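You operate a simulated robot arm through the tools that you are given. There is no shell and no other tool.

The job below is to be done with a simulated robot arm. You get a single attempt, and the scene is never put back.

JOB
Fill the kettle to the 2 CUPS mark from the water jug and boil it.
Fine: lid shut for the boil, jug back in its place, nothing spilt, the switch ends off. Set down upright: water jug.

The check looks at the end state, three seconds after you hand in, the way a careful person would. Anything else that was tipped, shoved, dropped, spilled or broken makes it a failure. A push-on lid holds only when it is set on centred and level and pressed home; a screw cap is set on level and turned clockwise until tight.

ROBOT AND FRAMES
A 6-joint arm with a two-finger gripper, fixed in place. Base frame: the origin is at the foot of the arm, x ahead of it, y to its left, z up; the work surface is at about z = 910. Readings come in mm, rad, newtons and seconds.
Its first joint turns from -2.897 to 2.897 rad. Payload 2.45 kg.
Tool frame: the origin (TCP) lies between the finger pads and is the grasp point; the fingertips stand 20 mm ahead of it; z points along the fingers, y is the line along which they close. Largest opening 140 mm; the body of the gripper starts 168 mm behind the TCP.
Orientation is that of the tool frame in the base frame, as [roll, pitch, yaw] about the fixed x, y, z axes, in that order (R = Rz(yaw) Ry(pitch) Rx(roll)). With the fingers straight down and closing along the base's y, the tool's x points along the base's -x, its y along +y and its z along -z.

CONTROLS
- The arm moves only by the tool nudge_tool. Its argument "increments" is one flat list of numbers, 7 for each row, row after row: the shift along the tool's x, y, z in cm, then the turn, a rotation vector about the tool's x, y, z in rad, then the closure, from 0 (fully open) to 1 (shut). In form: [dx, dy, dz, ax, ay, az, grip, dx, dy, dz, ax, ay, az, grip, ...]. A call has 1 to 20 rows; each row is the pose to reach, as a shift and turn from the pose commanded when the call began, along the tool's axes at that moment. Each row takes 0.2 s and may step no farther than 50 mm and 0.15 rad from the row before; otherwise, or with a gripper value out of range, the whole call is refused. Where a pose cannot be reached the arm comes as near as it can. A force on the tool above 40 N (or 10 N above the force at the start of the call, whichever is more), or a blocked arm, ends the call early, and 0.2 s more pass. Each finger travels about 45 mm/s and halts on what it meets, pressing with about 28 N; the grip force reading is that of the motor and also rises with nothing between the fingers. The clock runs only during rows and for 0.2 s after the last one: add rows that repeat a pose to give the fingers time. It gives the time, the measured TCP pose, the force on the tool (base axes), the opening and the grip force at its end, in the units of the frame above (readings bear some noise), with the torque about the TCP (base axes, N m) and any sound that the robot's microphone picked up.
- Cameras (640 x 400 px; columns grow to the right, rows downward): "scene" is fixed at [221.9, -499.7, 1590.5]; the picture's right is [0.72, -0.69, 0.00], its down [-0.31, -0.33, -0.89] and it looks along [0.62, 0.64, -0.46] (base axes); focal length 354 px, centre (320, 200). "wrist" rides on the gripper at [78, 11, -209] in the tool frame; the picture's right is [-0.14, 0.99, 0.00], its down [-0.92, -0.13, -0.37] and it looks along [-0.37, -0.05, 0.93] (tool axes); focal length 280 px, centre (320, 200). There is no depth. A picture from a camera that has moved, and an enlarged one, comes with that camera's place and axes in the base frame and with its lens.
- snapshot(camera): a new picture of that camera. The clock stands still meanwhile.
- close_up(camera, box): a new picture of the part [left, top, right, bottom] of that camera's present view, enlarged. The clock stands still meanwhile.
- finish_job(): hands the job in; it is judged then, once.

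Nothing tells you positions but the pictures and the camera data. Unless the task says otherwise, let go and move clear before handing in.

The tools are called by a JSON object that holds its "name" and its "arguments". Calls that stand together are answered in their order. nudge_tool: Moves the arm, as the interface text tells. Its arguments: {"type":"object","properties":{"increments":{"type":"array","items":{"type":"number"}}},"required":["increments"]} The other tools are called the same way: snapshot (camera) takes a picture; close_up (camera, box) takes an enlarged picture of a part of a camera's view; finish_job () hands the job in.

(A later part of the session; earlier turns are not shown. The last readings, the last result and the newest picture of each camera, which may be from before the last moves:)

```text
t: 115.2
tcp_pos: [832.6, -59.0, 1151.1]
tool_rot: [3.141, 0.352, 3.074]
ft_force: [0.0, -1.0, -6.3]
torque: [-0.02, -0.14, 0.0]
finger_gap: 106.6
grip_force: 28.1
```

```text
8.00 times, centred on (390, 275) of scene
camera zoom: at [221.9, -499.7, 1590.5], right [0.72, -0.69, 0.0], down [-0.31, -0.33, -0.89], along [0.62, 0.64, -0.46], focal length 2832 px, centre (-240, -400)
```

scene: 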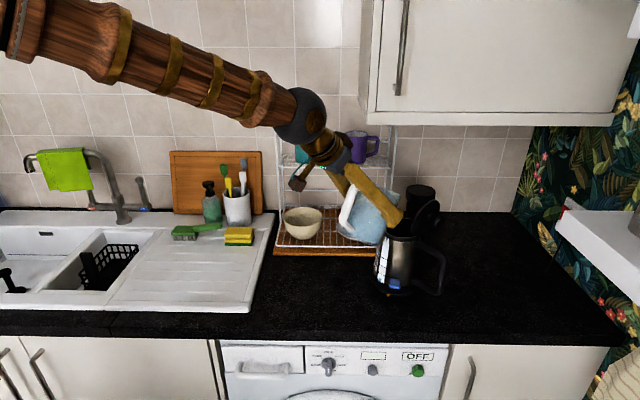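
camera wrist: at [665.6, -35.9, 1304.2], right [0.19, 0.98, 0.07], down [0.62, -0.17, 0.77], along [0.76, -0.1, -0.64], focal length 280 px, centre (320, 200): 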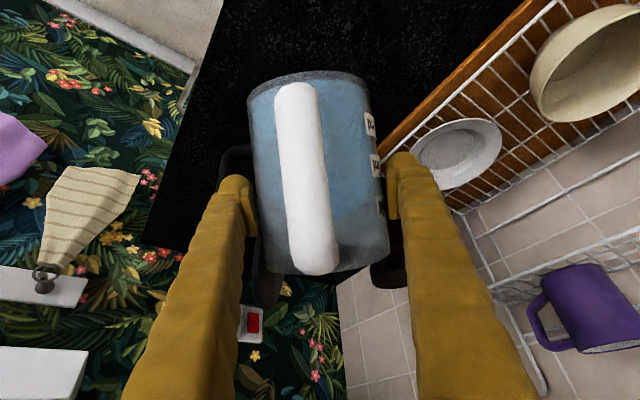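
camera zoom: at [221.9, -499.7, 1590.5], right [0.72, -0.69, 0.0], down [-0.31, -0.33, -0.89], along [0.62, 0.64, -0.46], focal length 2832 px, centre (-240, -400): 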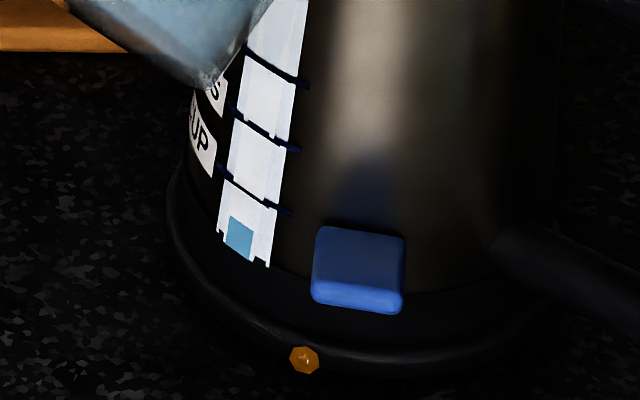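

The kettle window is clear in the scene view. I'll tilt on slowly to 0.95 rad and look for the first flow.

{"name": "nudge_tool", "arguments": {"increments": [-0.09, 0, -0.18, 0, 0.025, 0, 0.42, -0.175, 0, -0.362, 0, 0.05, 0, 0.42, -0.27, 0, -0.54, 0, 0.075, 0, 0.42, -0.368, 0, -0.717, 0, 0.1, 0, 0.42, -0.368, 0, -0.717, 0, 0.1, 0, 0.42]}}

{"name": "close_up", "arguments": {"camera": "scene", "box": [340, 180, 450, 310]}}

{"name": "close_up", "arguments": {"camera": "scene", "box": [370, 250, 410, 300]}}

```text
t: 116.4
tcp_pos: [833.9, -59.5, 1160.2]
tool_rot: [-3.14, 0.251, 3.075]
ft_force: [0.0, 0.0, -6.6]
torque: [0.0, -0.1, 0.02]
finger_gap: 106.4
grip_force: 28.1
```

```text
3.08 times, centred on (395, 245) of scene
camera zoom: at [221.9, -499.7, 1590.5], right [0.72, -0.69, 0.0], down [-0.31, -0.33, -0.89], along [0.62, 0.64, -0.46], focal length 1089 px, centre (89, 62)
```

zoom: 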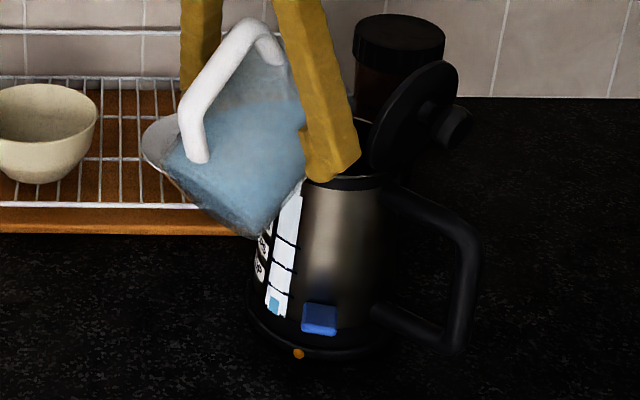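

```text
8.00 times, centred on (390, 275) of scene
camera zoom: at [221.9, -499.7, 1590.5], right [0.72, -0.69, 0.0], down [-0.31, -0.33, -0.89], along [0.62, 0.64, -0.46], focal length 2832 px, centre (-240, -400)
```

zoom: 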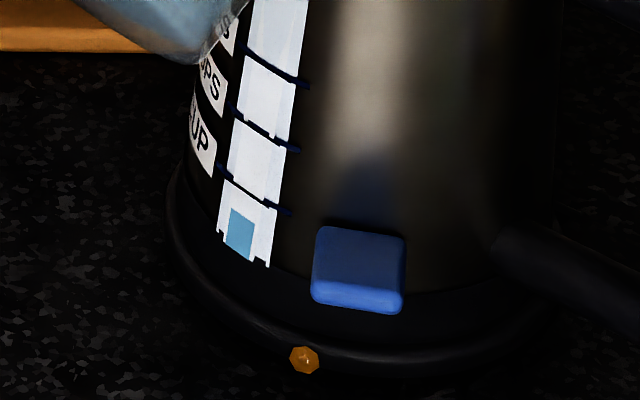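

The kettle level may have just started to rise. I'll hold here briefly to see whether water is flowing.

{"name": "nudge_tool", "arguments": {"increments": [0, 0, 0, 0, 0, 0, 0.42, 0, 0, 0, 0, 0, 0, 0.42, 0, 0, 0, 0, 0, 0, 0.42]}}

{"name": "close_up", "arguments": {"camera": "scene", "box": [370, 250, 410, 300]}}

{"name": "close_up", "arguments": {"camera": "scene", "box": [345, 185, 425, 265]}}

```text
t: 117.2
tcp_pos: [834.1, -59.5, 1159.9]
tool_rot: [-3.141, 0.251, 3.072]
ft_force: [-0.5, 0.1, -6.0]
torque: [0.01, -0.11, 0.0]
finger_gap: 106.2
grip_force: 27.2
```

```text
8.00 times, centred on (390, 275) of scene
camera zoom: at [221.9, -499.7, 1590.5], right [0.72, -0.69, 0.0], down [-0.31, -0.33, -0.89], along [0.62, 0.64, -0.46], focal length 2832 px, centre (-240, -400)
```

zoom: 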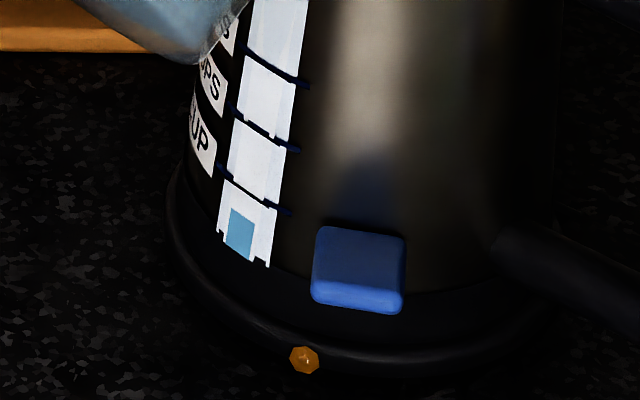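

```text
5.00 times, centred on (385, 225) of scene
camera zoom: at [221.9, -499.7, 1590.5], right [0.72, -0.69, 0.0], down [-0.31, -0.33, -0.89], along [0.62, 0.64, -0.46], focal length 1770 px, centre (-5, 75)
```

zoom: 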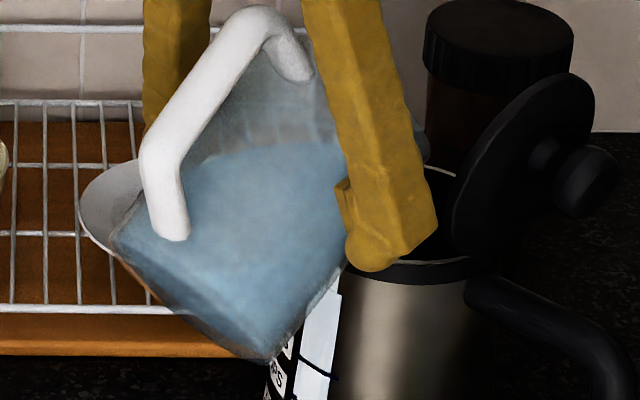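

Pouring has begun and stops when I hold still, so the tilt sets the amount. I'll tilt on to 1.05 rad and check again.

{"name": "nudge_tool", "arguments": {"increments": [-0.09, 0, -0.18, 0, 0.025, 0, 0.42, -0.177, 0, -0.368, 0, 0.05, 0, 0.42, -0.27, 0, -0.54, 0, 0.075, 0, 0.42, -0.37, 0, -0.72, 0, 0.1, 0, 0.42, -0.37, 0, -0.72, 0, 0.1, 0, 0.42, -0.37, 0, -0.72, 0, 0.1, 0, 0.42]}}

{"name": "close_up", "arguments": {"camera": "scene", "box": [370, 250, 410, 300]}}

{"name": "close_up", "arguments": {"camera": "scene", "box": [345, 185, 425, 265]}}

```text
t: 118.6
tcp_pos: [836.6, -57.4, 1167.1]
tool_rot: [3.142, 0.152, 3.073]
ft_force: [0.4, 1.0, -4.9]
torque: [0.0, -0.08, 0.01]
finger_gap: 106.7
grip_force: 27.9
```

```text
8.00 times, centred on (390, 275) of scene
camera zoom: at [221.9, -499.7, 1590.5], right [0.72, -0.69, 0.0], down [-0.31, -0.33, -0.89], along [0.62, 0.64, -0.46], focal length 2832 px, centre (-240, -400)
```

zoom: 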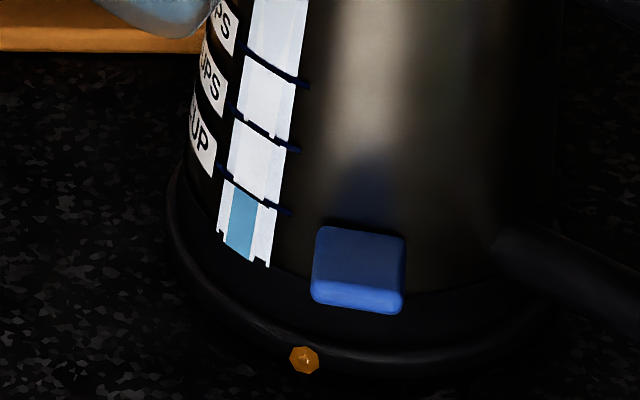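

```text
5.00 times, centred on (385, 225) of scene
camera zoom: at [221.9, -499.7, 1590.5], right [0.72, -0.69, 0.0], down [-0.31, -0.33, -0.89], along [0.62, 0.64, -0.46], focal length 1770 px, centre (-5, 75)
```

zoom: 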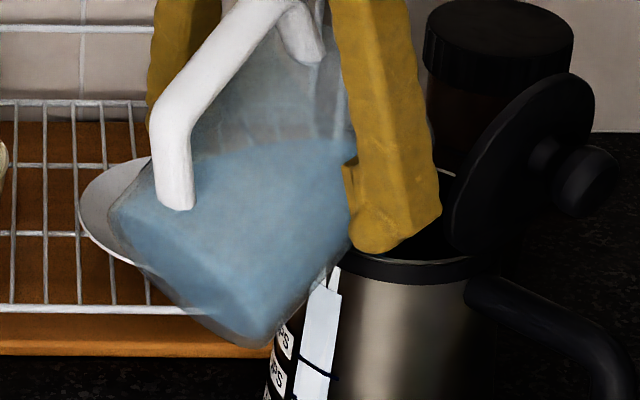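

The level is now near 1 CUP and the jug is about 120 g lighter. I'll continue in small steps.

{"name": "nudge_tool", "arguments": {"increments": [-0.09, 0, -0.18, 0, 0.025, 0, 0.42, -0.177, 0, -0.368, 0, 0.05, 0, 0.42, -0.27, 0, -0.54, 0, 0.075, 0, 0.42, -0.27, 0, -0.54, 0, 0.075, 0, 0.42, -0.27, 0, -0.54, 0, 0.075, 0, 0.42]}}

{"name": "close_up", "arguments": {"camera": "scene", "box": [370, 245, 410, 295]}}

{"name": "close_up", "arguments": {"camera": "scene", "box": [345, 185, 445, 305]}}

```text
t: 119.8
tcp_pos: [836.8, -58.9, 1173.8]
tool_rot: [-3.141, 0.077, 3.074]
ft_force: [0.4, 0.4, -3.4]
torque: [-0.04, -0.1, 0.01]
finger_gap: 106.0
grip_force: 28.2
```

```text
8.00 times, centred on (390, 270) of scene
camera zoom: at [221.9, -499.7, 1590.5], right [0.72, -0.69, 0.0], down [-0.31, -0.33, -0.89], along [0.62, 0.64, -0.46], focal length 2832 px, centre (-240, -360)
```

zoom: 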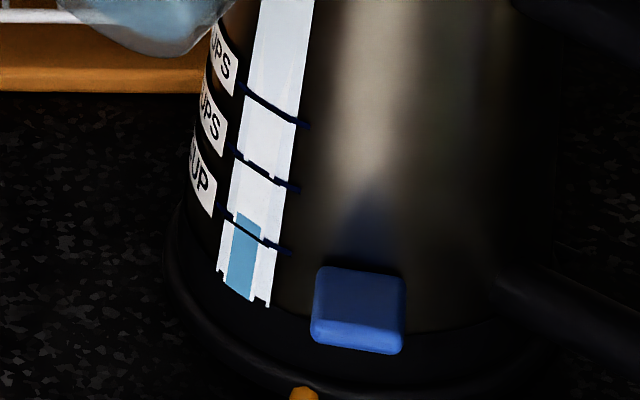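

```text
3.33 times, centred on (395, 245) of scene
camera zoom: at [221.9, -499.7, 1590.5], right [0.72, -0.69, 0.0], down [-0.31, -0.33, -0.89], along [0.62, 0.64, -0.46], focal length 1180 px, centre (70, 50)
```

zoom: 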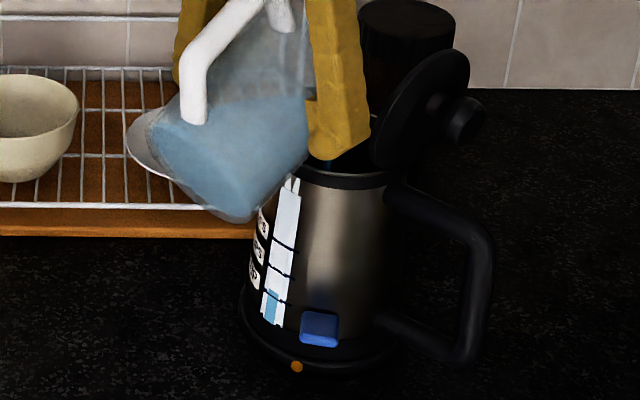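

The level has passed 1 CUP. I'll keep tilting in small steps.

{"name": "nudge_tool", "arguments": {"increments": [-0.09, 0, -0.18, 0, 0.025, 0, 0.42, -0.177, 0, -0.368, 0, 0.05, 0, 0.42, -0.27, 0, -0.54, 0, 0.075, 0, 0.42, -0.37, 0, -0.72, 0, 0.1, 0, 0.42, -0.37, 0, -0.72, 0, 0.1, 0, 0.42, -0.37, 0, -0.72, 0, 0.1, 0, 0.42]}}

{"name": "close_up", "arguments": {"camera": "scene", "box": [370, 245, 410, 295]}}

{"name": "close_up", "arguments": {"camera": "scene", "box": [345, 185, 445, 305]}}

```text
t: 121.2
tcp_pos: [840.9, -59.2, 1181.4]
tool_rot: [3.141, -0.025, 3.073]
ft_force: [0.7, -0.5, -3.2]
torque: [0.0, -0.05, 0.01]
finger_gap: 106.3
grip_force: 28.1
```

```text
8.00 times, centred on (390, 270) of scene
camera zoom: at [221.9, -499.7, 1590.5], right [0.72, -0.69, 0.0], down [-0.31, -0.33, -0.89], along [0.62, 0.64, -0.46], focal length 2832 px, centre (-240, -360)
```

zoom: 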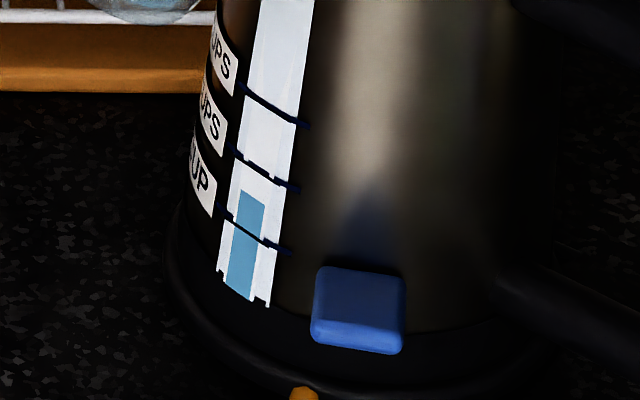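

```text
3.33 times, centred on (395, 245) of scene
camera zoom: at [221.9, -499.7, 1590.5], right [0.72, -0.69, 0.0], down [-0.31, -0.33, -0.89], along [0.62, 0.64, -0.46], focal length 1180 px, centre (70, 50)
```

zoom: 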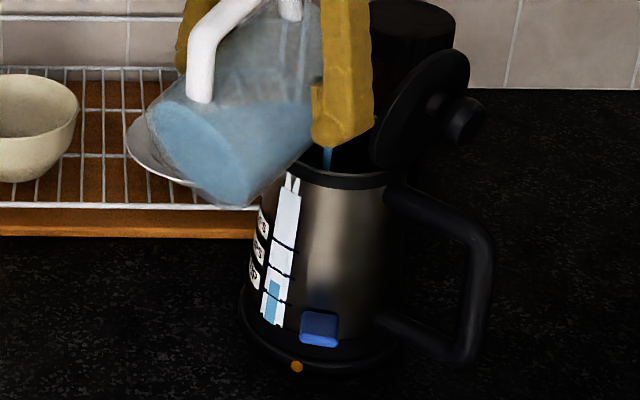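

A stream is falling cleanly inside the kettle's mouth, and the level is about 1.5 cups. I'll hold and let it settle before tilting more.

{"name": "nudge_tool", "arguments": {"increments": [0, 0, 0, 0, 0, 0, 0.42, 0, 0, 0, 0, 0, 0, 0.42]}}

{"name": "close_up", "arguments": {"camera": "scene", "box": [370, 245, 410, 295]}}

{"name": "close_up", "arguments": {"camera": "scene", "box": [345, 185, 445, 305]}}

```text
t: 121.8
tcp_pos: [841.8, -59.5, 1180.8]
tool_rot: [3.14, -0.023, 3.074]
ft_force: [0.1, -0.1, -3.2]
torque: [0.03, -0.08, 0.0]
finger_gap: 106.2
grip_force: 28.3
```

```text
8.00 times, centred on (390, 270) of scene
camera zoom: at [221.9, -499.7, 1590.5], right [0.72, -0.69, 0.0], down [-0.31, -0.33, -0.89], along [0.62, 0.64, -0.46], focal length 2832 px, centre (-240, -360)
```

zoom: 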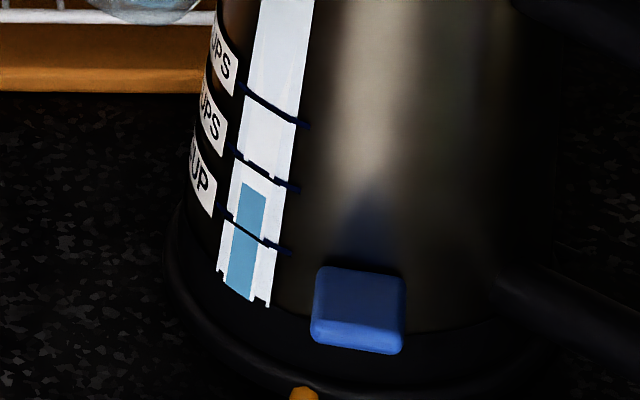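

```text
3.33 times, centred on (395, 245) of scene
camera zoom: at [221.9, -499.7, 1590.5], right [0.72, -0.69, 0.0], down [-0.31, -0.33, -0.89], along [0.62, 0.64, -0.46], focal length 1180 px, centre (70, 50)
```

zoom: 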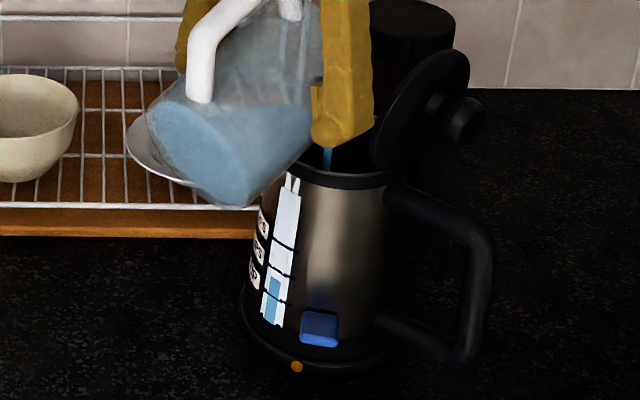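

Now about 1.6 cups and still running gently. I'll hold a little longer.

{"name": "nudge_tool", "arguments": {"increments": [0, 0, 0, 0, 0, 0, 0.42, 0, 0, 0, 0, 0, 0, 0.42]}}

{"name": "close_up", "arguments": {"camera": "scene", "box": [375, 260, 395, 285]}}

{"name": "close_up", "arguments": {"camera": "scene", "box": [345, 185, 445, 305]}}

```text
t: 122.4
tcp_pos: [841.3, -60.0, 1180.5]
tool_rot: [-3.141, -0.026, 3.073]
ft_force: [0.0, 0.4, -2.7]
torque: [0.01, -0.05, -0.01]
finger_gap: 106.6
grip_force: 28.3
```

```text
16.00 times, centred on (385, 272) of scene
camera zoom: at [221.9, -499.7, 1590.5], right [0.72, -0.69, 0.0], down [-0.31, -0.33, -0.89], along [0.62, 0.64, -0.46], focal length 5665 px, centre (-720, -960)
```

zoom: 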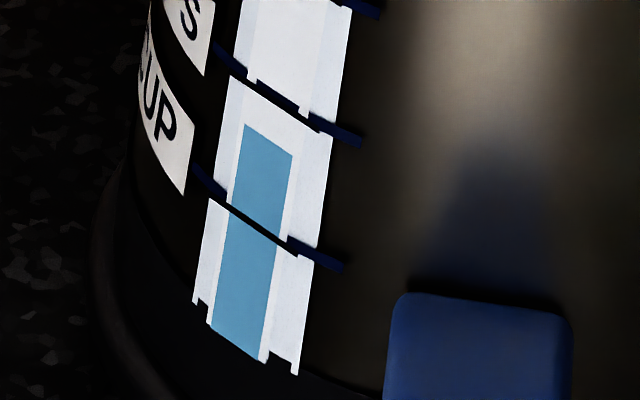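

```text
3.33 times, centred on (395, 245) of scene
camera zoom: at [221.9, -499.7, 1590.5], right [0.72, -0.69, 0.0], down [-0.31, -0.33, -0.89], along [0.62, 0.64, -0.46], focal length 1180 px, centre (70, 50)
```

zoom: 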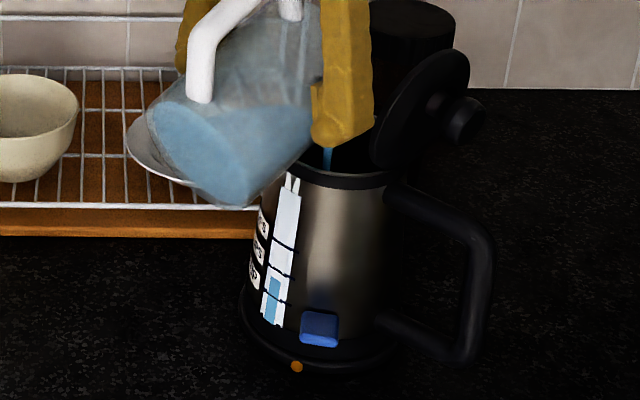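

The magnified view shows about 1.6 cups, nearly static. I'll tilt 0.05 rad more and let it settle.

{"name": "nudge_tool", "arguments": {"increments": [-0.09, 0, -0.18, 0, 0.025, 0, 0.42, -0.177, 0, -0.368, 0, 0.05, 0, 0.42, -0.177, 0, -0.368, 0, 0.05, 0, 0.42, -0.177, 0, -0.368, 0, 0.05, 0, 0.42, -0.177, 0, -0.368, 0, 0.05, 0, 0.42]}}

{"name": "close_up", "arguments": {"camera": "scene", "box": [375, 260, 395, 285]}}

{"name": "close_up", "arguments": {"camera": "scene", "box": [345, 185, 445, 305]}}

```text
t: 123.6
tcp_pos: [842.6, -58.3, 1185.1]
tool_rot: [3.141, -0.074, 3.073]
ft_force: [-0.7, -0.2, -3.1]
torque: [0.0, -0.07, -0.04]
finger_gap: 106.5
grip_force: 27.9
```

```text
16.00 times, centred on (385, 272) of scene
camera zoom: at [221.9, -499.7, 1590.5], right [0.72, -0.69, 0.0], down [-0.31, -0.33, -0.89], along [0.62, 0.64, -0.46], focal length 5665 px, centre (-720, -960)
```

zoom: 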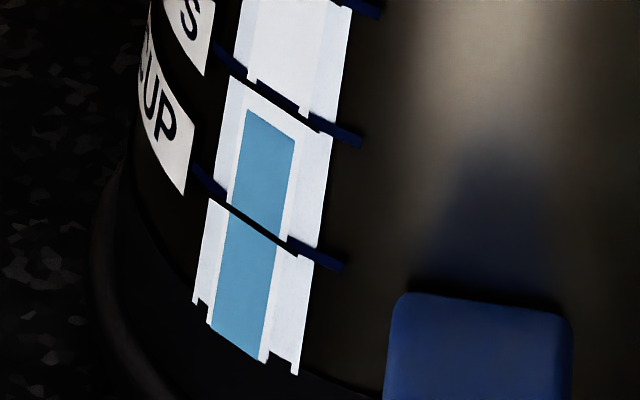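

```text
3.33 times, centred on (395, 245) of scene
camera zoom: at [221.9, -499.7, 1590.5], right [0.72, -0.69, 0.0], down [-0.31, -0.33, -0.89], along [0.62, 0.64, -0.46], focal length 1180 px, centre (70, 50)
```

zoom: 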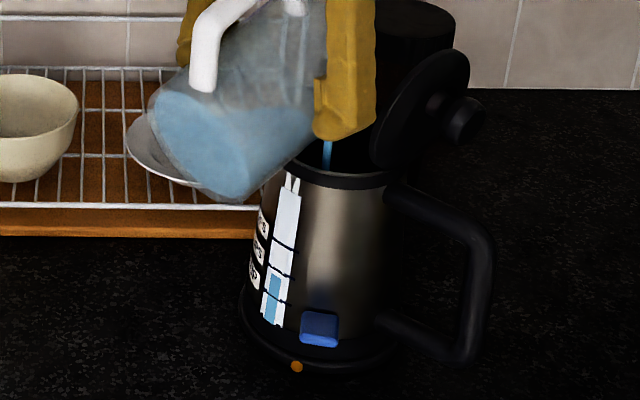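

About 1.7 cups and still flowing. I'll hold again.

{"name": "nudge_tool", "arguments": {"increments": [0, 0, 0, 0, 0, 0, 0.42, 0, 0, 0, 0, 0, 0, 0.42, 0, 0, 0, 0, 0, 0, 0.42]}}

{"name": "close_up", "arguments": {"camera": "scene", "box": [375, 260, 395, 285]}}

```text
t: 124.4
tcp_pos: [842.6, -58.7, 1182.6]
tool_rot: [3.141, -0.075, 3.073]
ft_force: [0.2, -0.4, -2.2]
torque: [0.0, -0.07, -0.01]
finger_gap: 106.4
grip_force: 28.6
```

```text
16.00 times, centred on (385, 272) of scene
camera zoom: at [221.9, -499.7, 1590.5], right [0.72, -0.69, 0.0], down [-0.31, -0.33, -0.89], along [0.62, 0.64, -0.46], focal length 5665 px, centre (-720, -960)
```

zoom: 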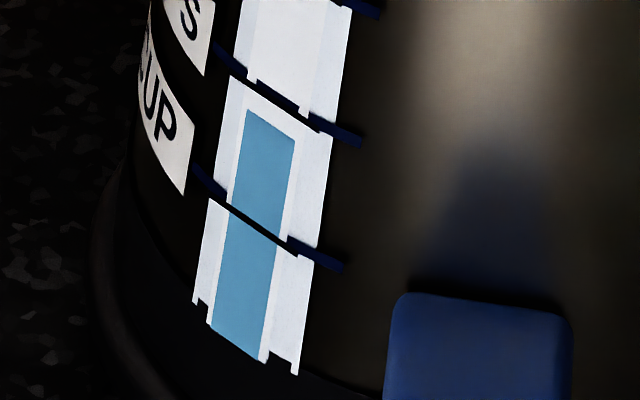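

Settled at about 1.73 cups. Another 0.05 rad.

{"name": "nudge_tool", "arguments": {"increments": [-0.09, 0, -0.18, 0, 0.025, 0, 0.42, -0.177, 0, -0.368, 0, 0.05, 0, 0.42, -0.177, 0, -0.368, 0, 0.05, 0, 0.42, -0.177, 0, -0.368, 0, 0.05, 0, 0.42, -0.177, 0, -0.368, 0, 0.05, 0, 0.42, -0.177, 0, -0.368, 0, 0.05, 0, 0.42]}}

{"name": "close_up", "arguments": {"camera": "scene", "box": [375, 260, 395, 285]}}

{"name": "close_up", "arguments": {"camera": "scene", "box": [345, 185, 445, 305]}}

```text
t: 125.8
tcp_pos: [845.4, -60.4, 1188.7]
tool_rot: [-3.14, -0.125, 3.075]
ft_force: [-0.4, -0.4, -3.1]
torque: [0.04, -0.02, -0.04]
finger_gap: 106.2
grip_force: 27.6
```

```text
16.00 times, centred on (385, 272) of scene
camera zoom: at [221.9, -499.7, 1590.5], right [0.72, -0.69, 0.0], down [-0.31, -0.33, -0.89], along [0.62, 0.64, -0.46], focal length 5665 px, centre (-720, -960)
```

zoom: 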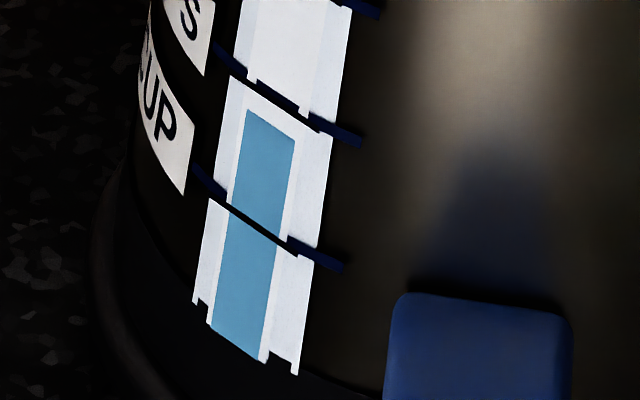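

```text
3.33 times, centred on (395, 245) of scene
camera zoom: at [221.9, -499.7, 1590.5], right [0.72, -0.69, 0.0], down [-0.31, -0.33, -0.89], along [0.62, 0.64, -0.46], focal length 1180 px, centre (70, 50)
```

zoom: 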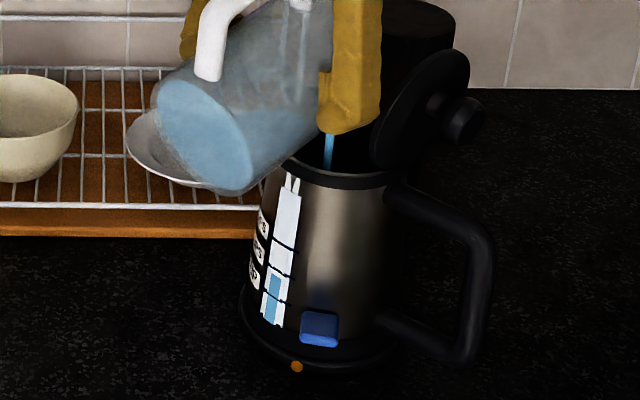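

The stream is running but the gauge still shows the same height; it may update in steps. I'll hold and look again.

{"name": "nudge_tool", "arguments": {"increments": [0, 0, 0, 0, 0, 0, 0.42, 0, 0, 0, 0, 0, 0, 0.42, 0, 0, 0, 0, 0, 0, 0.42]}}

{"name": "close_up", "arguments": {"camera": "scene", "box": [375, 260, 395, 285]}}

{"name": "close_up", "arguments": {"camera": "scene", "box": [345, 185, 445, 305]}}

```text
t: 126.6
tcp_pos: [844.4, -59.4, 1187.4]
tool_rot: [-3.141, -0.123, 3.072]
ft_force: [-0.2, 0.0, -2.1]
torque: [0.01, -0.05, 0.0]
finger_gap: 106.2
grip_force: 28.1
```

```text
16.00 times, centred on (385, 272) of scene
camera zoom: at [221.9, -499.7, 1590.5], right [0.72, -0.69, 0.0], down [-0.31, -0.33, -0.89], along [0.62, 0.64, -0.46], focal length 5665 px, centre (-720, -960)
```

zoom: 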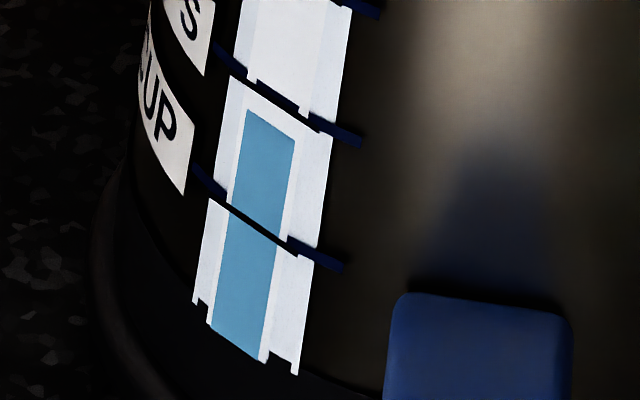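

```text
3.33 times, centred on (395, 245) of scene
camera zoom: at [221.9, -499.7, 1590.5], right [0.72, -0.69, 0.0], down [-0.31, -0.33, -0.89], along [0.62, 0.64, -0.46], focal length 1180 px, centre (70, 50)
```

zoom: 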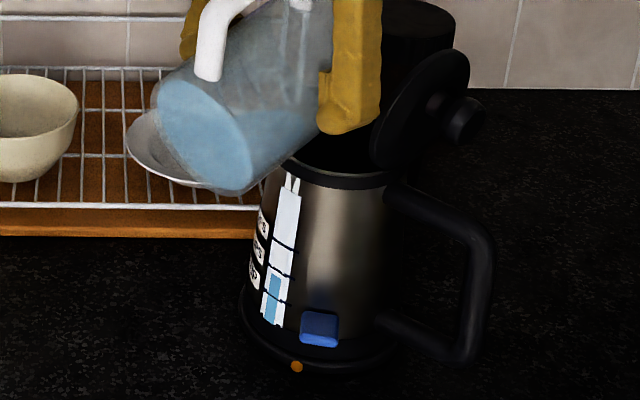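

The stream has stopped, and the gauge seems to move in steps of about an eighth of a cup. I'll tilt another 0.05 rad and look.

{"name": "nudge_tool", "arguments": {"increments": [-0.09, 0, -0.18, 0, 0.025, 0, 0.42, -0.177, 0, -0.368, 0, 0.05, 0, 0.42, -0.177, 0, -0.368, 0, 0.05, 0, 0.42, -0.177, 0, -0.368, 0, 0.05, 0, 0.42, -0.177, 0, -0.368, 0, 0.05, 0, 0.42, -0.177, 0, -0.368, 0, 0.05, 0, 0.42, -0.177, 0, -0.368, 0, 0.05, 0, 0.42]}}

{"name": "close_up", "arguments": {"camera": "scene", "box": [375, 260, 395, 285]}}

{"name": "close_up", "arguments": {"camera": "scene", "box": [345, 185, 445, 305]}}

```text
t: 128.2
tcp_pos: [846.6, -59.6, 1192.5]
tool_rot: [-3.14, -0.172, 3.073]
ft_force: [0.3, -0.6, -1.4]
torque: [0.01, -0.02, 0.01]
finger_gap: 106.3
grip_force: 28.1
```

```text
16.00 times, centred on (385, 272) of scene
camera zoom: at [221.9, -499.7, 1590.5], right [0.72, -0.69, 0.0], down [-0.31, -0.33, -0.89], along [0.62, 0.64, -0.46], focal length 5665 px, centre (-720, -960)
```

zoom: 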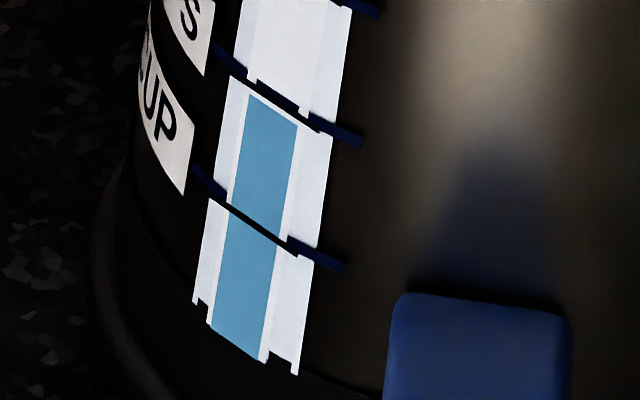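

```text
3.33 times, centred on (395, 245) of scene
camera zoom: at [221.9, -499.7, 1590.5], right [0.72, -0.69, 0.0], down [-0.31, -0.33, -0.89], along [0.62, 0.64, -0.46], focal length 1180 px, centre (70, 50)
```

zoom: 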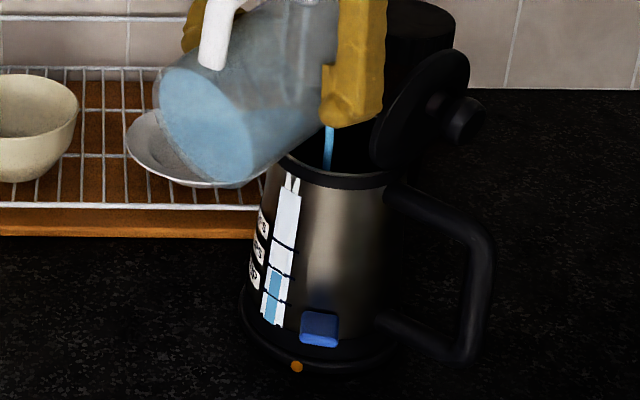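

About 1.85 cups now, still trickling. I'll hold and check.

{"name": "nudge_tool", "arguments": {"increments": [0, 0, 0, 0, 0, 0, 0.42, 0, 0, 0, 0, 0, 0, 0.42, 0, 0, 0, 0, 0, 0, 0.42, 0, 0, 0, 0, 0, 0, 0.42]}}

{"name": "close_up", "arguments": {"camera": "scene", "box": [375, 260, 395, 285]}}

{"name": "close_up", "arguments": {"camera": "scene", "box": [345, 185, 445, 305]}}

```text
t: 129.2
tcp_pos: [846.5, -59.5, 1191.7]
tool_rot: [3.141, -0.172, 3.073]
ft_force: [0.6, 0.2, -3.0]
torque: [0.01, 0.01, 0.0]
finger_gap: 106.2
grip_force: 28.1
```

```text
16.00 times, centred on (385, 272) of scene
camera zoom: at [221.9, -499.7, 1590.5], right [0.72, -0.69, 0.0], down [-0.31, -0.33, -0.89], along [0.62, 0.64, -0.46], focal length 5665 px, centre (-720, -960)
```

zoom: 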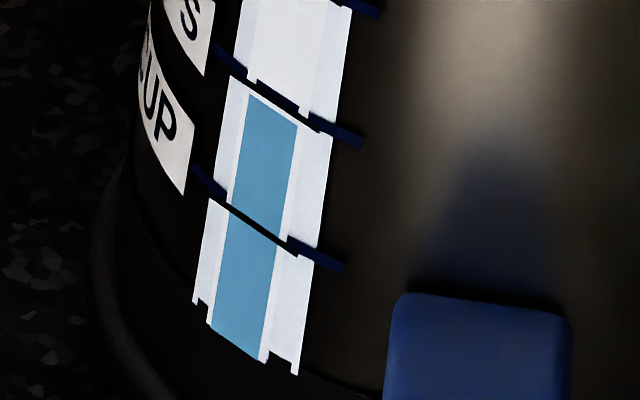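

```text
3.33 times, centred on (395, 245) of scene
camera zoom: at [221.9, -499.7, 1590.5], right [0.72, -0.69, 0.0], down [-0.31, -0.33, -0.89], along [0.62, 0.64, -0.46], focal length 1180 px, centre (70, 50)
```

zoom: 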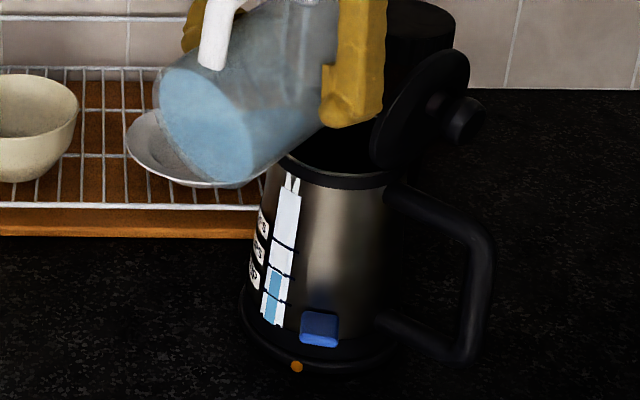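

Settled at a displayed 1.85. Two more small steps should bring it to the 2 CUPS line; I'll do the first.

{"name": "nudge_tool", "arguments": {"increments": [-0.09, 0, -0.18, 0, 0.025, 0, 0.42, -0.15, 0, -0.31, 0, 0.042, 0, 0.42, -0.15, 0, -0.31, 0, 0.042, 0, 0.42, -0.15, 0, -0.31, 0, 0.042, 0, 0.42, -0.15, 0, -0.31, 0, 0.042, 0, 0.42, -0.15, 0, -0.31, 0, 0.042, 0, 0.42, -0.15, 0, -0.31, 0, 0.042, 0, 0.42, -0.15, 0, -0.31, 0, 0.042, 0, 0.42]}}

{"name": "close_up", "arguments": {"camera": "scene", "box": [375, 260, 395, 285]}}

{"name": "close_up", "arguments": {"camera": "scene", "box": [345, 185, 445, 305]}}

```text
t: 131.0
tcp_pos: [849.0, -59.7, 1195.4]
tool_rot: [-3.141, -0.216, 3.074]
ft_force: [-0.1, 0.2, -1.3]
torque: [0.0, -0.06, -0.01]
finger_gap: 106.0
grip_force: 28.0
```

```text
16.00 times, centred on (385, 272) of scene
camera zoom: at [221.9, -499.7, 1590.5], right [0.72, -0.69, 0.0], down [-0.31, -0.33, -0.89], along [0.62, 0.64, -0.46], focal length 5665 px, centre (-720, -960)
```

zoom: 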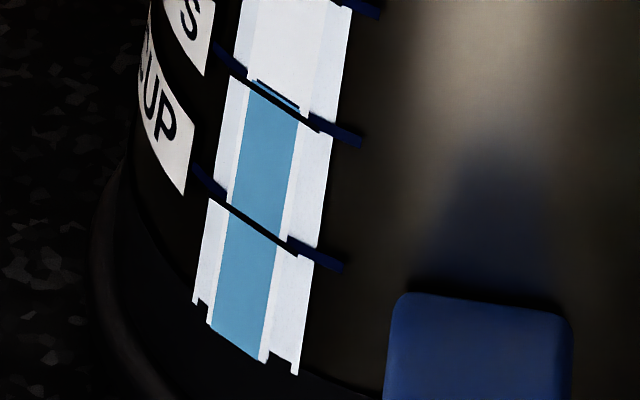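

```text
3.33 times, centred on (395, 245) of scene
camera zoom: at [221.9, -499.7, 1590.5], right [0.72, -0.69, 0.0], down [-0.31, -0.33, -0.89], along [0.62, 0.64, -0.46], focal length 1180 px, centre (70, 50)
```

zoom: 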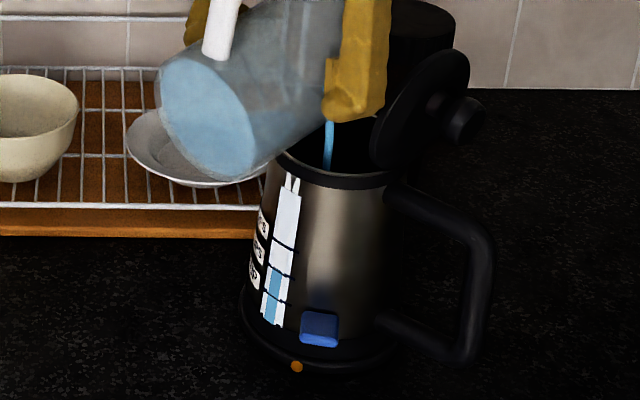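

The water has just reached the 2 CUPS line with a thin trickle left. I'll hold one moment and check again.

{"name": "nudge_tool", "arguments": {"increments": [0, 0, 0, 0, 0, 0, 0.42]}}

{"name": "close_up", "arguments": {"camera": "scene", "box": [375, 260, 395, 285]}}

{"name": "close_up", "arguments": {"camera": "scene", "box": [380, 195, 420, 245]}}

```text
t: 131.4
tcp_pos: [849.0, -60.5, 1193.8]
tool_rot: [-3.14, -0.216, 3.074]
ft_force: [0.9, 0.6, -1.6]
torque: [0.02, -0.01, -0.02]
finger_gap: 106.1
grip_force: 28.1
```

```text
16.00 times, centred on (385, 272) of scene
camera zoom: at [221.9, -499.7, 1590.5], right [0.72, -0.69, 0.0], down [-0.31, -0.33, -0.89], along [0.62, 0.64, -0.46], focal length 5665 px, centre (-720, -960)
```

zoom: 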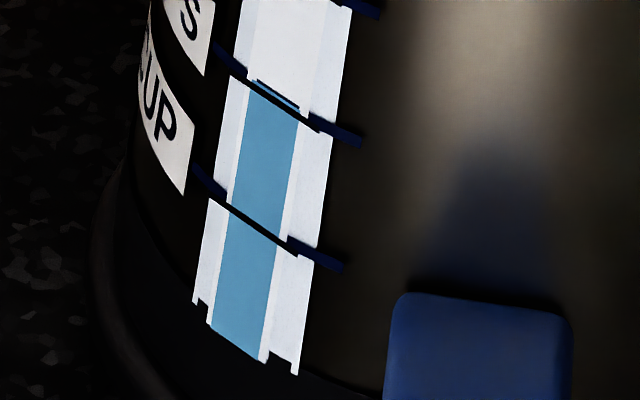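

```text
8.00 times, centred on (400, 220) of scene
camera zoom: at [221.9, -499.7, 1590.5], right [0.72, -0.69, 0.0], down [-0.31, -0.33, -0.89], along [0.62, 0.64, -0.46], focal length 2832 px, centre (-320, 40)
```

zoom: 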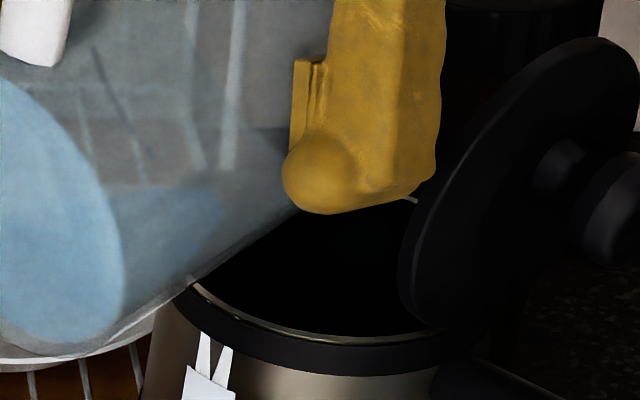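

The water stands right at the 2 CUPS mark and the stream has stopped. I'll tilt the jug back and draw it away from the kettle.

{"name": "nudge_tool", "arguments": {"increments": [0, 0, 0, 0, -0.12, 0, 0.42, 0, 0, 0, 0, -0.24, 0, 0.42, 0.5, 0, -0.1, 0, -0.36, 0, 0.42, 2.0, 0, -0.2, 0, -0.48, 0, 0.42, 4.0, 0, -0.3, 0, -0.6, 0, 0.42, 6.0, 0, -0.4, 0, -0.72, 0, 0.42, 7.27, 0, -0.45, 0, -0.84, 0, 0.42, 7.27, 0, -0.45, 0, -0.917, 0, 0.42, 7.27, 0, -0.45, 0, -0.917, 0, 0.42]}}

{"name": "close_up", "arguments": {"camera": "scene", "box": [375, 260, 395, 285]}}

{"name": "snapshot", "arguments": {"camera": "scene"}}

{"name": "snapshot", "arguments": {"camera": "wrist"}}

```text
t: 133.4
tcp_pos: [778.2, -55.0, 1215.9]
tool_rot: [-3.141, 0.703, 3.074]
ft_force: [0.8, -0.1, -1.2]
torque: [0.0, -0.07, -0.01]
finger_gap: 106.0
grip_force: 28.0
```

```text
16.00 times, centred on (385, 272) of scene
camera zoom: at [221.9, -499.7, 1590.5], right [0.72, -0.69, 0.0], down [-0.31, -0.33, -0.89], along [0.62, 0.64, -0.46], focal length 5665 px, centre (-720, -960)
```

zoom: 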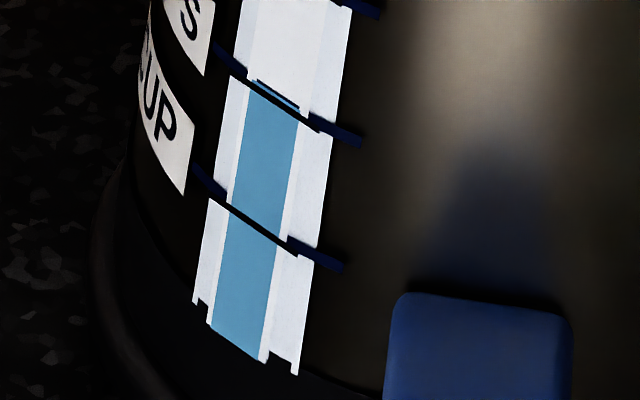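

```text
taken
```

scene: 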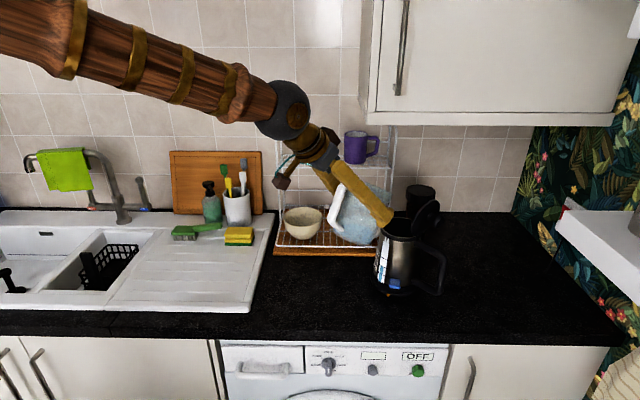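

```text
taken
camera wrist: at [586.3, -29.1, 1323.3], right [0.17, 0.98, 0.09], down [0.46, -0.16, 0.88], along [0.87, -0.11, -0.47], focal length 280 px, centre (320, 200)
```

wrist: 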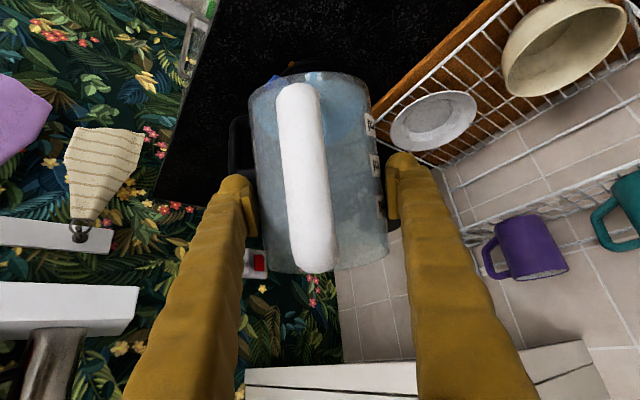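

The kettle reads exactly 2 CUPS and nothing is spilt. I'll carry the jug back over its original spot, reversing the swing.

{"name": "nudge_tool", "arguments": {"increments": [0.61, 1.28, -0.18, -0.072, 0, -0.0851, 0.42, 1.22, 2.56, -0.37, -0.144, 0, -0.1703, 0.42, 1.83, 3.84, -0.55, -0.216, 0, -0.2554, 0.42, 2.44, 5.12, -0.74, -0.288, 0, -0.3405, 0.42, 3.05, 6.4, -0.92, -0.36, 0, -0.4257, 0.42, 3.66, 7.69, -1.1, -0.4321, 0, -0.5108, 0.42, 4.27, 8.97, -1.29, -0.5041, 0, -0.5959, 0.42, 4.88, 10.25, -1.47, -0.5761, 0, -0.681, 0.42, 5.49, 11.53, -1.66, -0.6481, 0, -0.7662, 0.42, 6.1, 12.81, -1.84, -0.7201, 0, -0.8513, 0.42, 6.1, 12.81, -1.84, -0.7201, 0, -0.8513, 0.42]}}

{"name": "nudge_tool", "arguments": {"increments": [0, 0, 0, 0, -0.1, 0, 0.42, 0, 0, 0, 0, -0.2, 0, 0.42, 0, 0, 0, 0, -0.3, 0, 0.42, 0, 0, 0, 0, -0.4, 0, 0.42, 0, 0, 0, 0, -0.5, 0, 0.42, 0, 0, 0, 0, -0.5, 0, 0.42]}}

{"name": "snapshot", "arguments": {"camera": "wrist"}}

{"name": "snapshot", "arguments": {"camera": "scene"}}

```text
t: 135.8
tcp_pos: [729.3, 77.4, 1189.7]
tool_rot: [3.141, 0.702, -2.095]
ft_force: [-0.2, 0.6, -1.5]
torque: [0.04, 0.0, -0.01]
finger_gap: 105.7
grip_force: 28.0
```

```text
t: 137.2
tcp_pos: [729.9, 76.3, 1188.7]
tool_rot: [3.14, 1.201, -2.096]
ft_force: [0.4, 0.4, -2.0]
torque: [0.04, -0.02, 0.01]
finger_gap: 106.1
grip_force: 28.0
```

```text
taken
camera wrist: at [609.5, -110.3, 1190.3], right [-0.83, 0.54, 0.13], down [0.1, -0.08, 0.99], along [0.54, 0.84, 0.01], focal length 280 px, centre (320, 200)
```

wrist: 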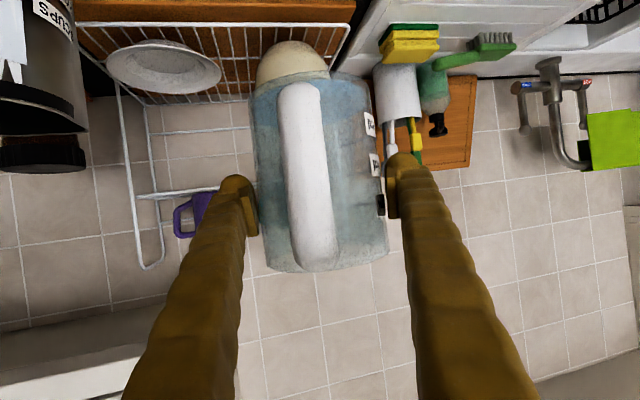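

```text
taken
```

scene: 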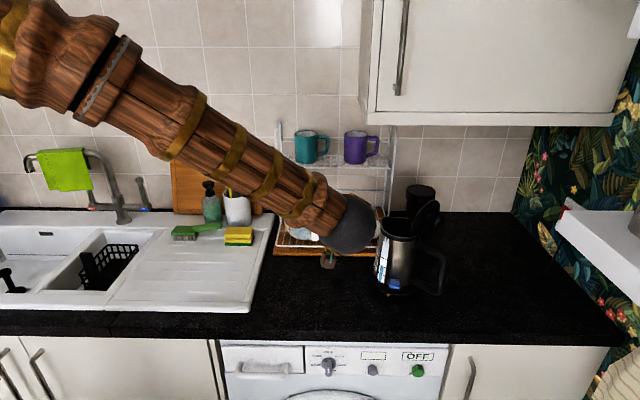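

The jug is upright over its spot in the same posture as when lifted. I'll lower it, slowing near the counter.

{"name": "nudge_tool", "arguments": {"increments": [3.7, 0, 1.42, 0, 0, 0, 0.42, 7.4, 0, 2.84, 0, 0, 0, 0.42, 11.1, 0, 4.26, 0, 0, 0, 0.42, 14.4, 0, 5.53, 0, 0, 0, 0.42, 16.4, 0, 6.3, 0, 0, 0, 0.42, 17.4, 0, 6.68, 0, 0, 0, 0.42, 17.4, 0, 6.68, 0, 0, 0, 0.42]}}

{"name": "nudge_tool", "arguments": {"increments": [0.28, 0, 0.11, 0, 0, 0, 0.42, 0.56, 0, 0.215, 0, 0, 0, 0.42, 0.84, 0, 0.32, 0, 0, 0, 0.42, 1.03, 0, 0.395, 0, 0, 0, 0.42, 1.17, 0, 0.45, 0, 0, 0, 0.42, 1.27, 0, 0.487, 0, 0, 0, 0.42, 1.27, 0, 0.487, 0, 0, 0, 0.42]}}

{"name": "snapshot", "arguments": {"camera": "wrist"}}

```text
t: 138.8
tcp_pos: [728.8, 75.2, 1002.2]
tool_rot: [3.139, 1.203, -2.098]
ft_force: [0.3, -0.8, -1.0]
torque: [0.01, 0.02, 0.01]
finger_gap: 105.9
grip_force: 28.3
```

```text
t: 140.4
tcp_pos: [728.5, 75.2, 989.9]
tool_rot: [3.14, 1.203, -2.096]
ft_force: [-5.5, 5.6, 19.3]
torque: [0.22, -0.14, 0.07]
finger_gap: 105.8
grip_force: 28.5
```

```text
taken
camera wrist: at [608.6, -110.1, 990.4], right [-0.83, 0.54, 0.13], down [0.1, -0.08, 0.99], along [0.54, 0.84, 0.01], focal length 280 px, centre (320, 200)
```

wrist: 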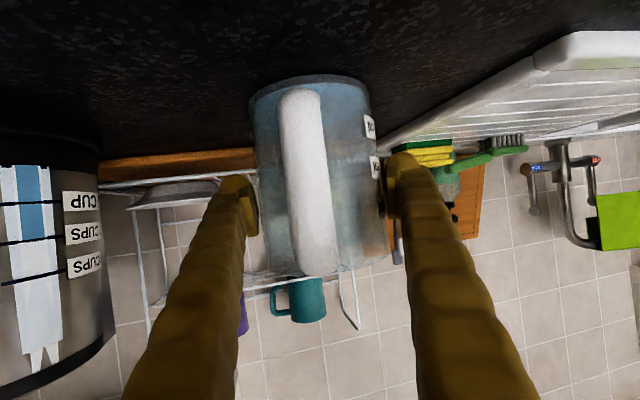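

The jug is standing on the counter again with firm contact. I'll ease off, open the fingers and check that it stands upright.

{"name": "nudge_tool", "arguments": {"increments": [-0.06, 0, -0.02, 0, 0, 0, 0.3, -0.06, 0, -0.02, 0, 0, 0, 0.2, -0.06, 0, -0.02, 0, 0, 0, 0.1, -0.06, 0, -0.02, 0, 0, 0, 0, -0.06, 0, -0.02, 0, 0, 0, 0]}}

{"name": "snapshot", "arguments": {"camera": "wrist"}}

{"name": "close_up", "arguments": {"camera": "wrist", "box": [0, 130, 120, 390]}}

```text
t: 141.6
tcp_pos: [728.9, 76.8, 990.2]
tool_rot: [3.141, 1.202, -2.097]
ft_force: [0.6, 0.1, -0.3]
torque: [0.01, 0.02, 0.03]
finger_gap: 140.2
grip_force: 0.0
```

```text
taken
camera wrist: at [608.5, -110.3, 990.6], right [-0.83, 0.54, 0.13], down [0.11, -0.07, 0.99], along [0.54, 0.84, 0.01], focal length 280 px, centre (320, 200)
```

wrist: 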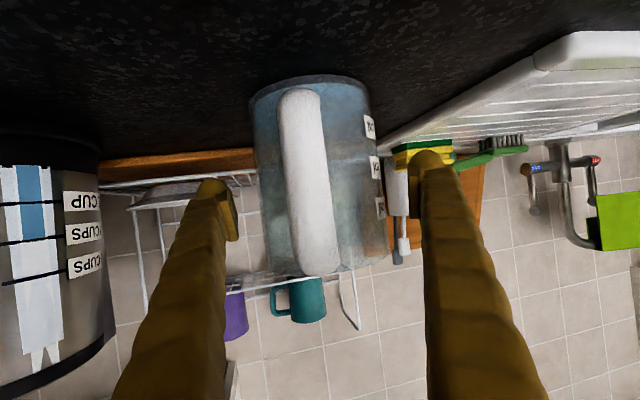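

```text
1.54 times, centred on (60, 260) of wrist
camera zoom: at [608.5, -110.3, 990.6], right [-0.83, 0.54, 0.13], down [0.11, -0.07, 0.99], along [0.54, 0.84, 0.01], focal length 431 px, centre (720, 108)
```

zoom: 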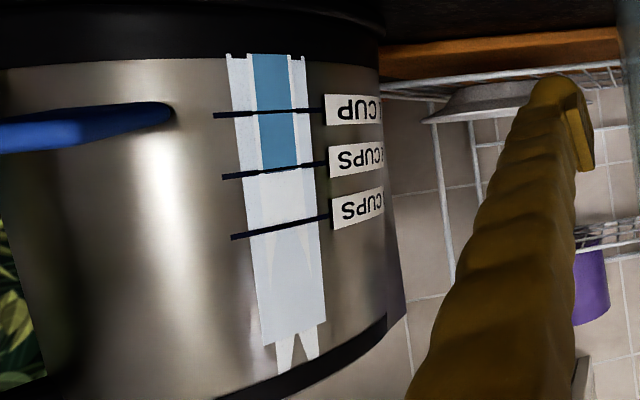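

The gauge stands precisely at 2 CUPS and the jug is upright in its place. I'll back out along the tool axis, clear of the jug and handle.

{"name": "nudge_tool", "arguments": {"increments": [0, 0, -3, 0, 0, 0, 0, 0, 0, -7, 0, 0, 0, 0, 0, 0, -11, 0, 0, 0, 0, 0, 0, -15, 0, 0, 0, 0, 0, 0, -15, 0, 0, 0, 0]}}

{"name": "nudge_tool", "arguments": {"increments": [-4, 0, -1.5, 0, 0.1, 0, 0, -8, 0, -3, 0, 0.2, 0, 0, -12, 0, -4.5, 0, 0.3, 0, 0, -14, 0, -5.5, 0, 0.4, 0, 0, -14, 0, -5.5, 0, 0.5, 0, 0, -14, 0, -5.5, 0, 0.6, 0, 0, -14, 0, -5.5, 0, 0.6, 0, 0]}}

{"name": "snapshot", "arguments": {"camera": "scene"}}

{"name": "snapshot", "arguments": {"camera": "wrist"}}

```text
t: 142.8
tcp_pos: [658.7, -42.7, 1043.1]
tool_rot: [3.138, 1.203, -2.098]
ft_force: [0.5, -0.2, -0.4]
torque: [-0.02, 0.0, 0.0]
finger_gap: 139.9
grip_force: 0.1
```

```text
t: 144.4
tcp_pos: [658.5, -46.3, 1193.5]
tool_rot: [3.14, 0.6, -2.096]
ft_force: [-0.8, -0.5, -0.7]
torque: [0.0, 0.01, 0.0]
finger_gap: 140.2
grip_force: 0.2
```

```text
taken
```

scene: 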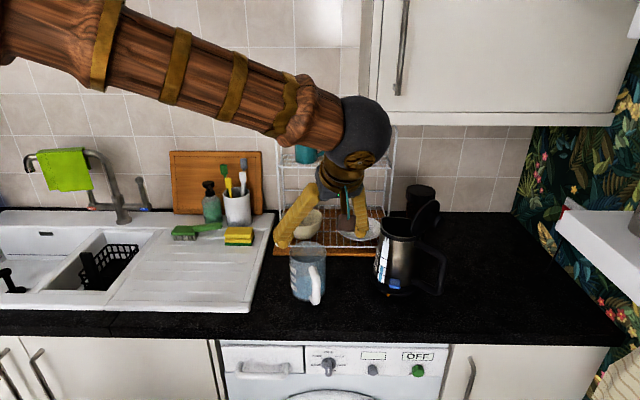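

```text
taken
camera wrist: at [557.9, -197.9, 1321.2], right [-0.8, 0.59, 0.08], down [0.39, 0.41, 0.82], along [0.46, 0.69, -0.56], focal length 280 px, centre (320, 200)
```

wrist: 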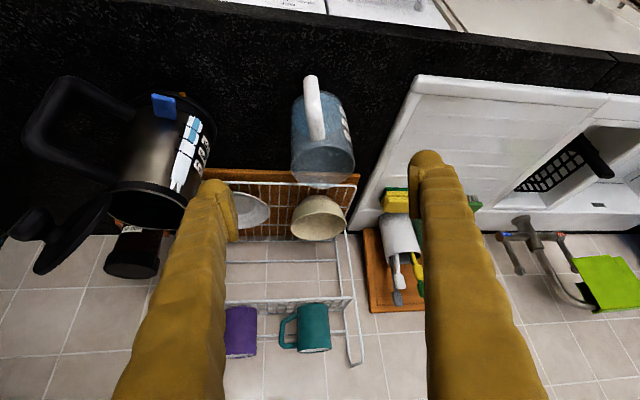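

The jug is back where it started. Now I'll close the lid the gentle way: return to the knob with the same rolled grasp and rotate the lid down. First I'll turn the tool back to face the kettle.

{"name": "nudge_tool", "arguments": {"increments": [0, 0, 0, 0.0814, 0, 0.119, 0, 0, 0, 0, 0.1628, 0, 0.2379, 0, 0, 0, 0, 0.2441, 0, 0.3569, 0, 0, 0, 0, 0.3255, 0, 0.4758, 0, 0, 0, 0, 0.4069, 0, 0.5948, 0, 0, 0, 0, 0.4883, 0, 0.7137, 0, 0, 0, 0, 0.5696, 0, 0.8327, 0, 0, 0, 0, 0.651, 0, 0.9516, 0, 0, 0, 0, 0.651, 0, 0.9516, 0]}}

```text
t: 146.4
tcp_pos: [658.6, -45.0, 1195.0]
tool_rot: [-3.142, 0.6, 3.032]
ft_force: [-0.5, -0.5, -0.3]
torque: [0.0, 0.02, -0.01]
finger_gap: 140.0
grip_force: 0.1
```

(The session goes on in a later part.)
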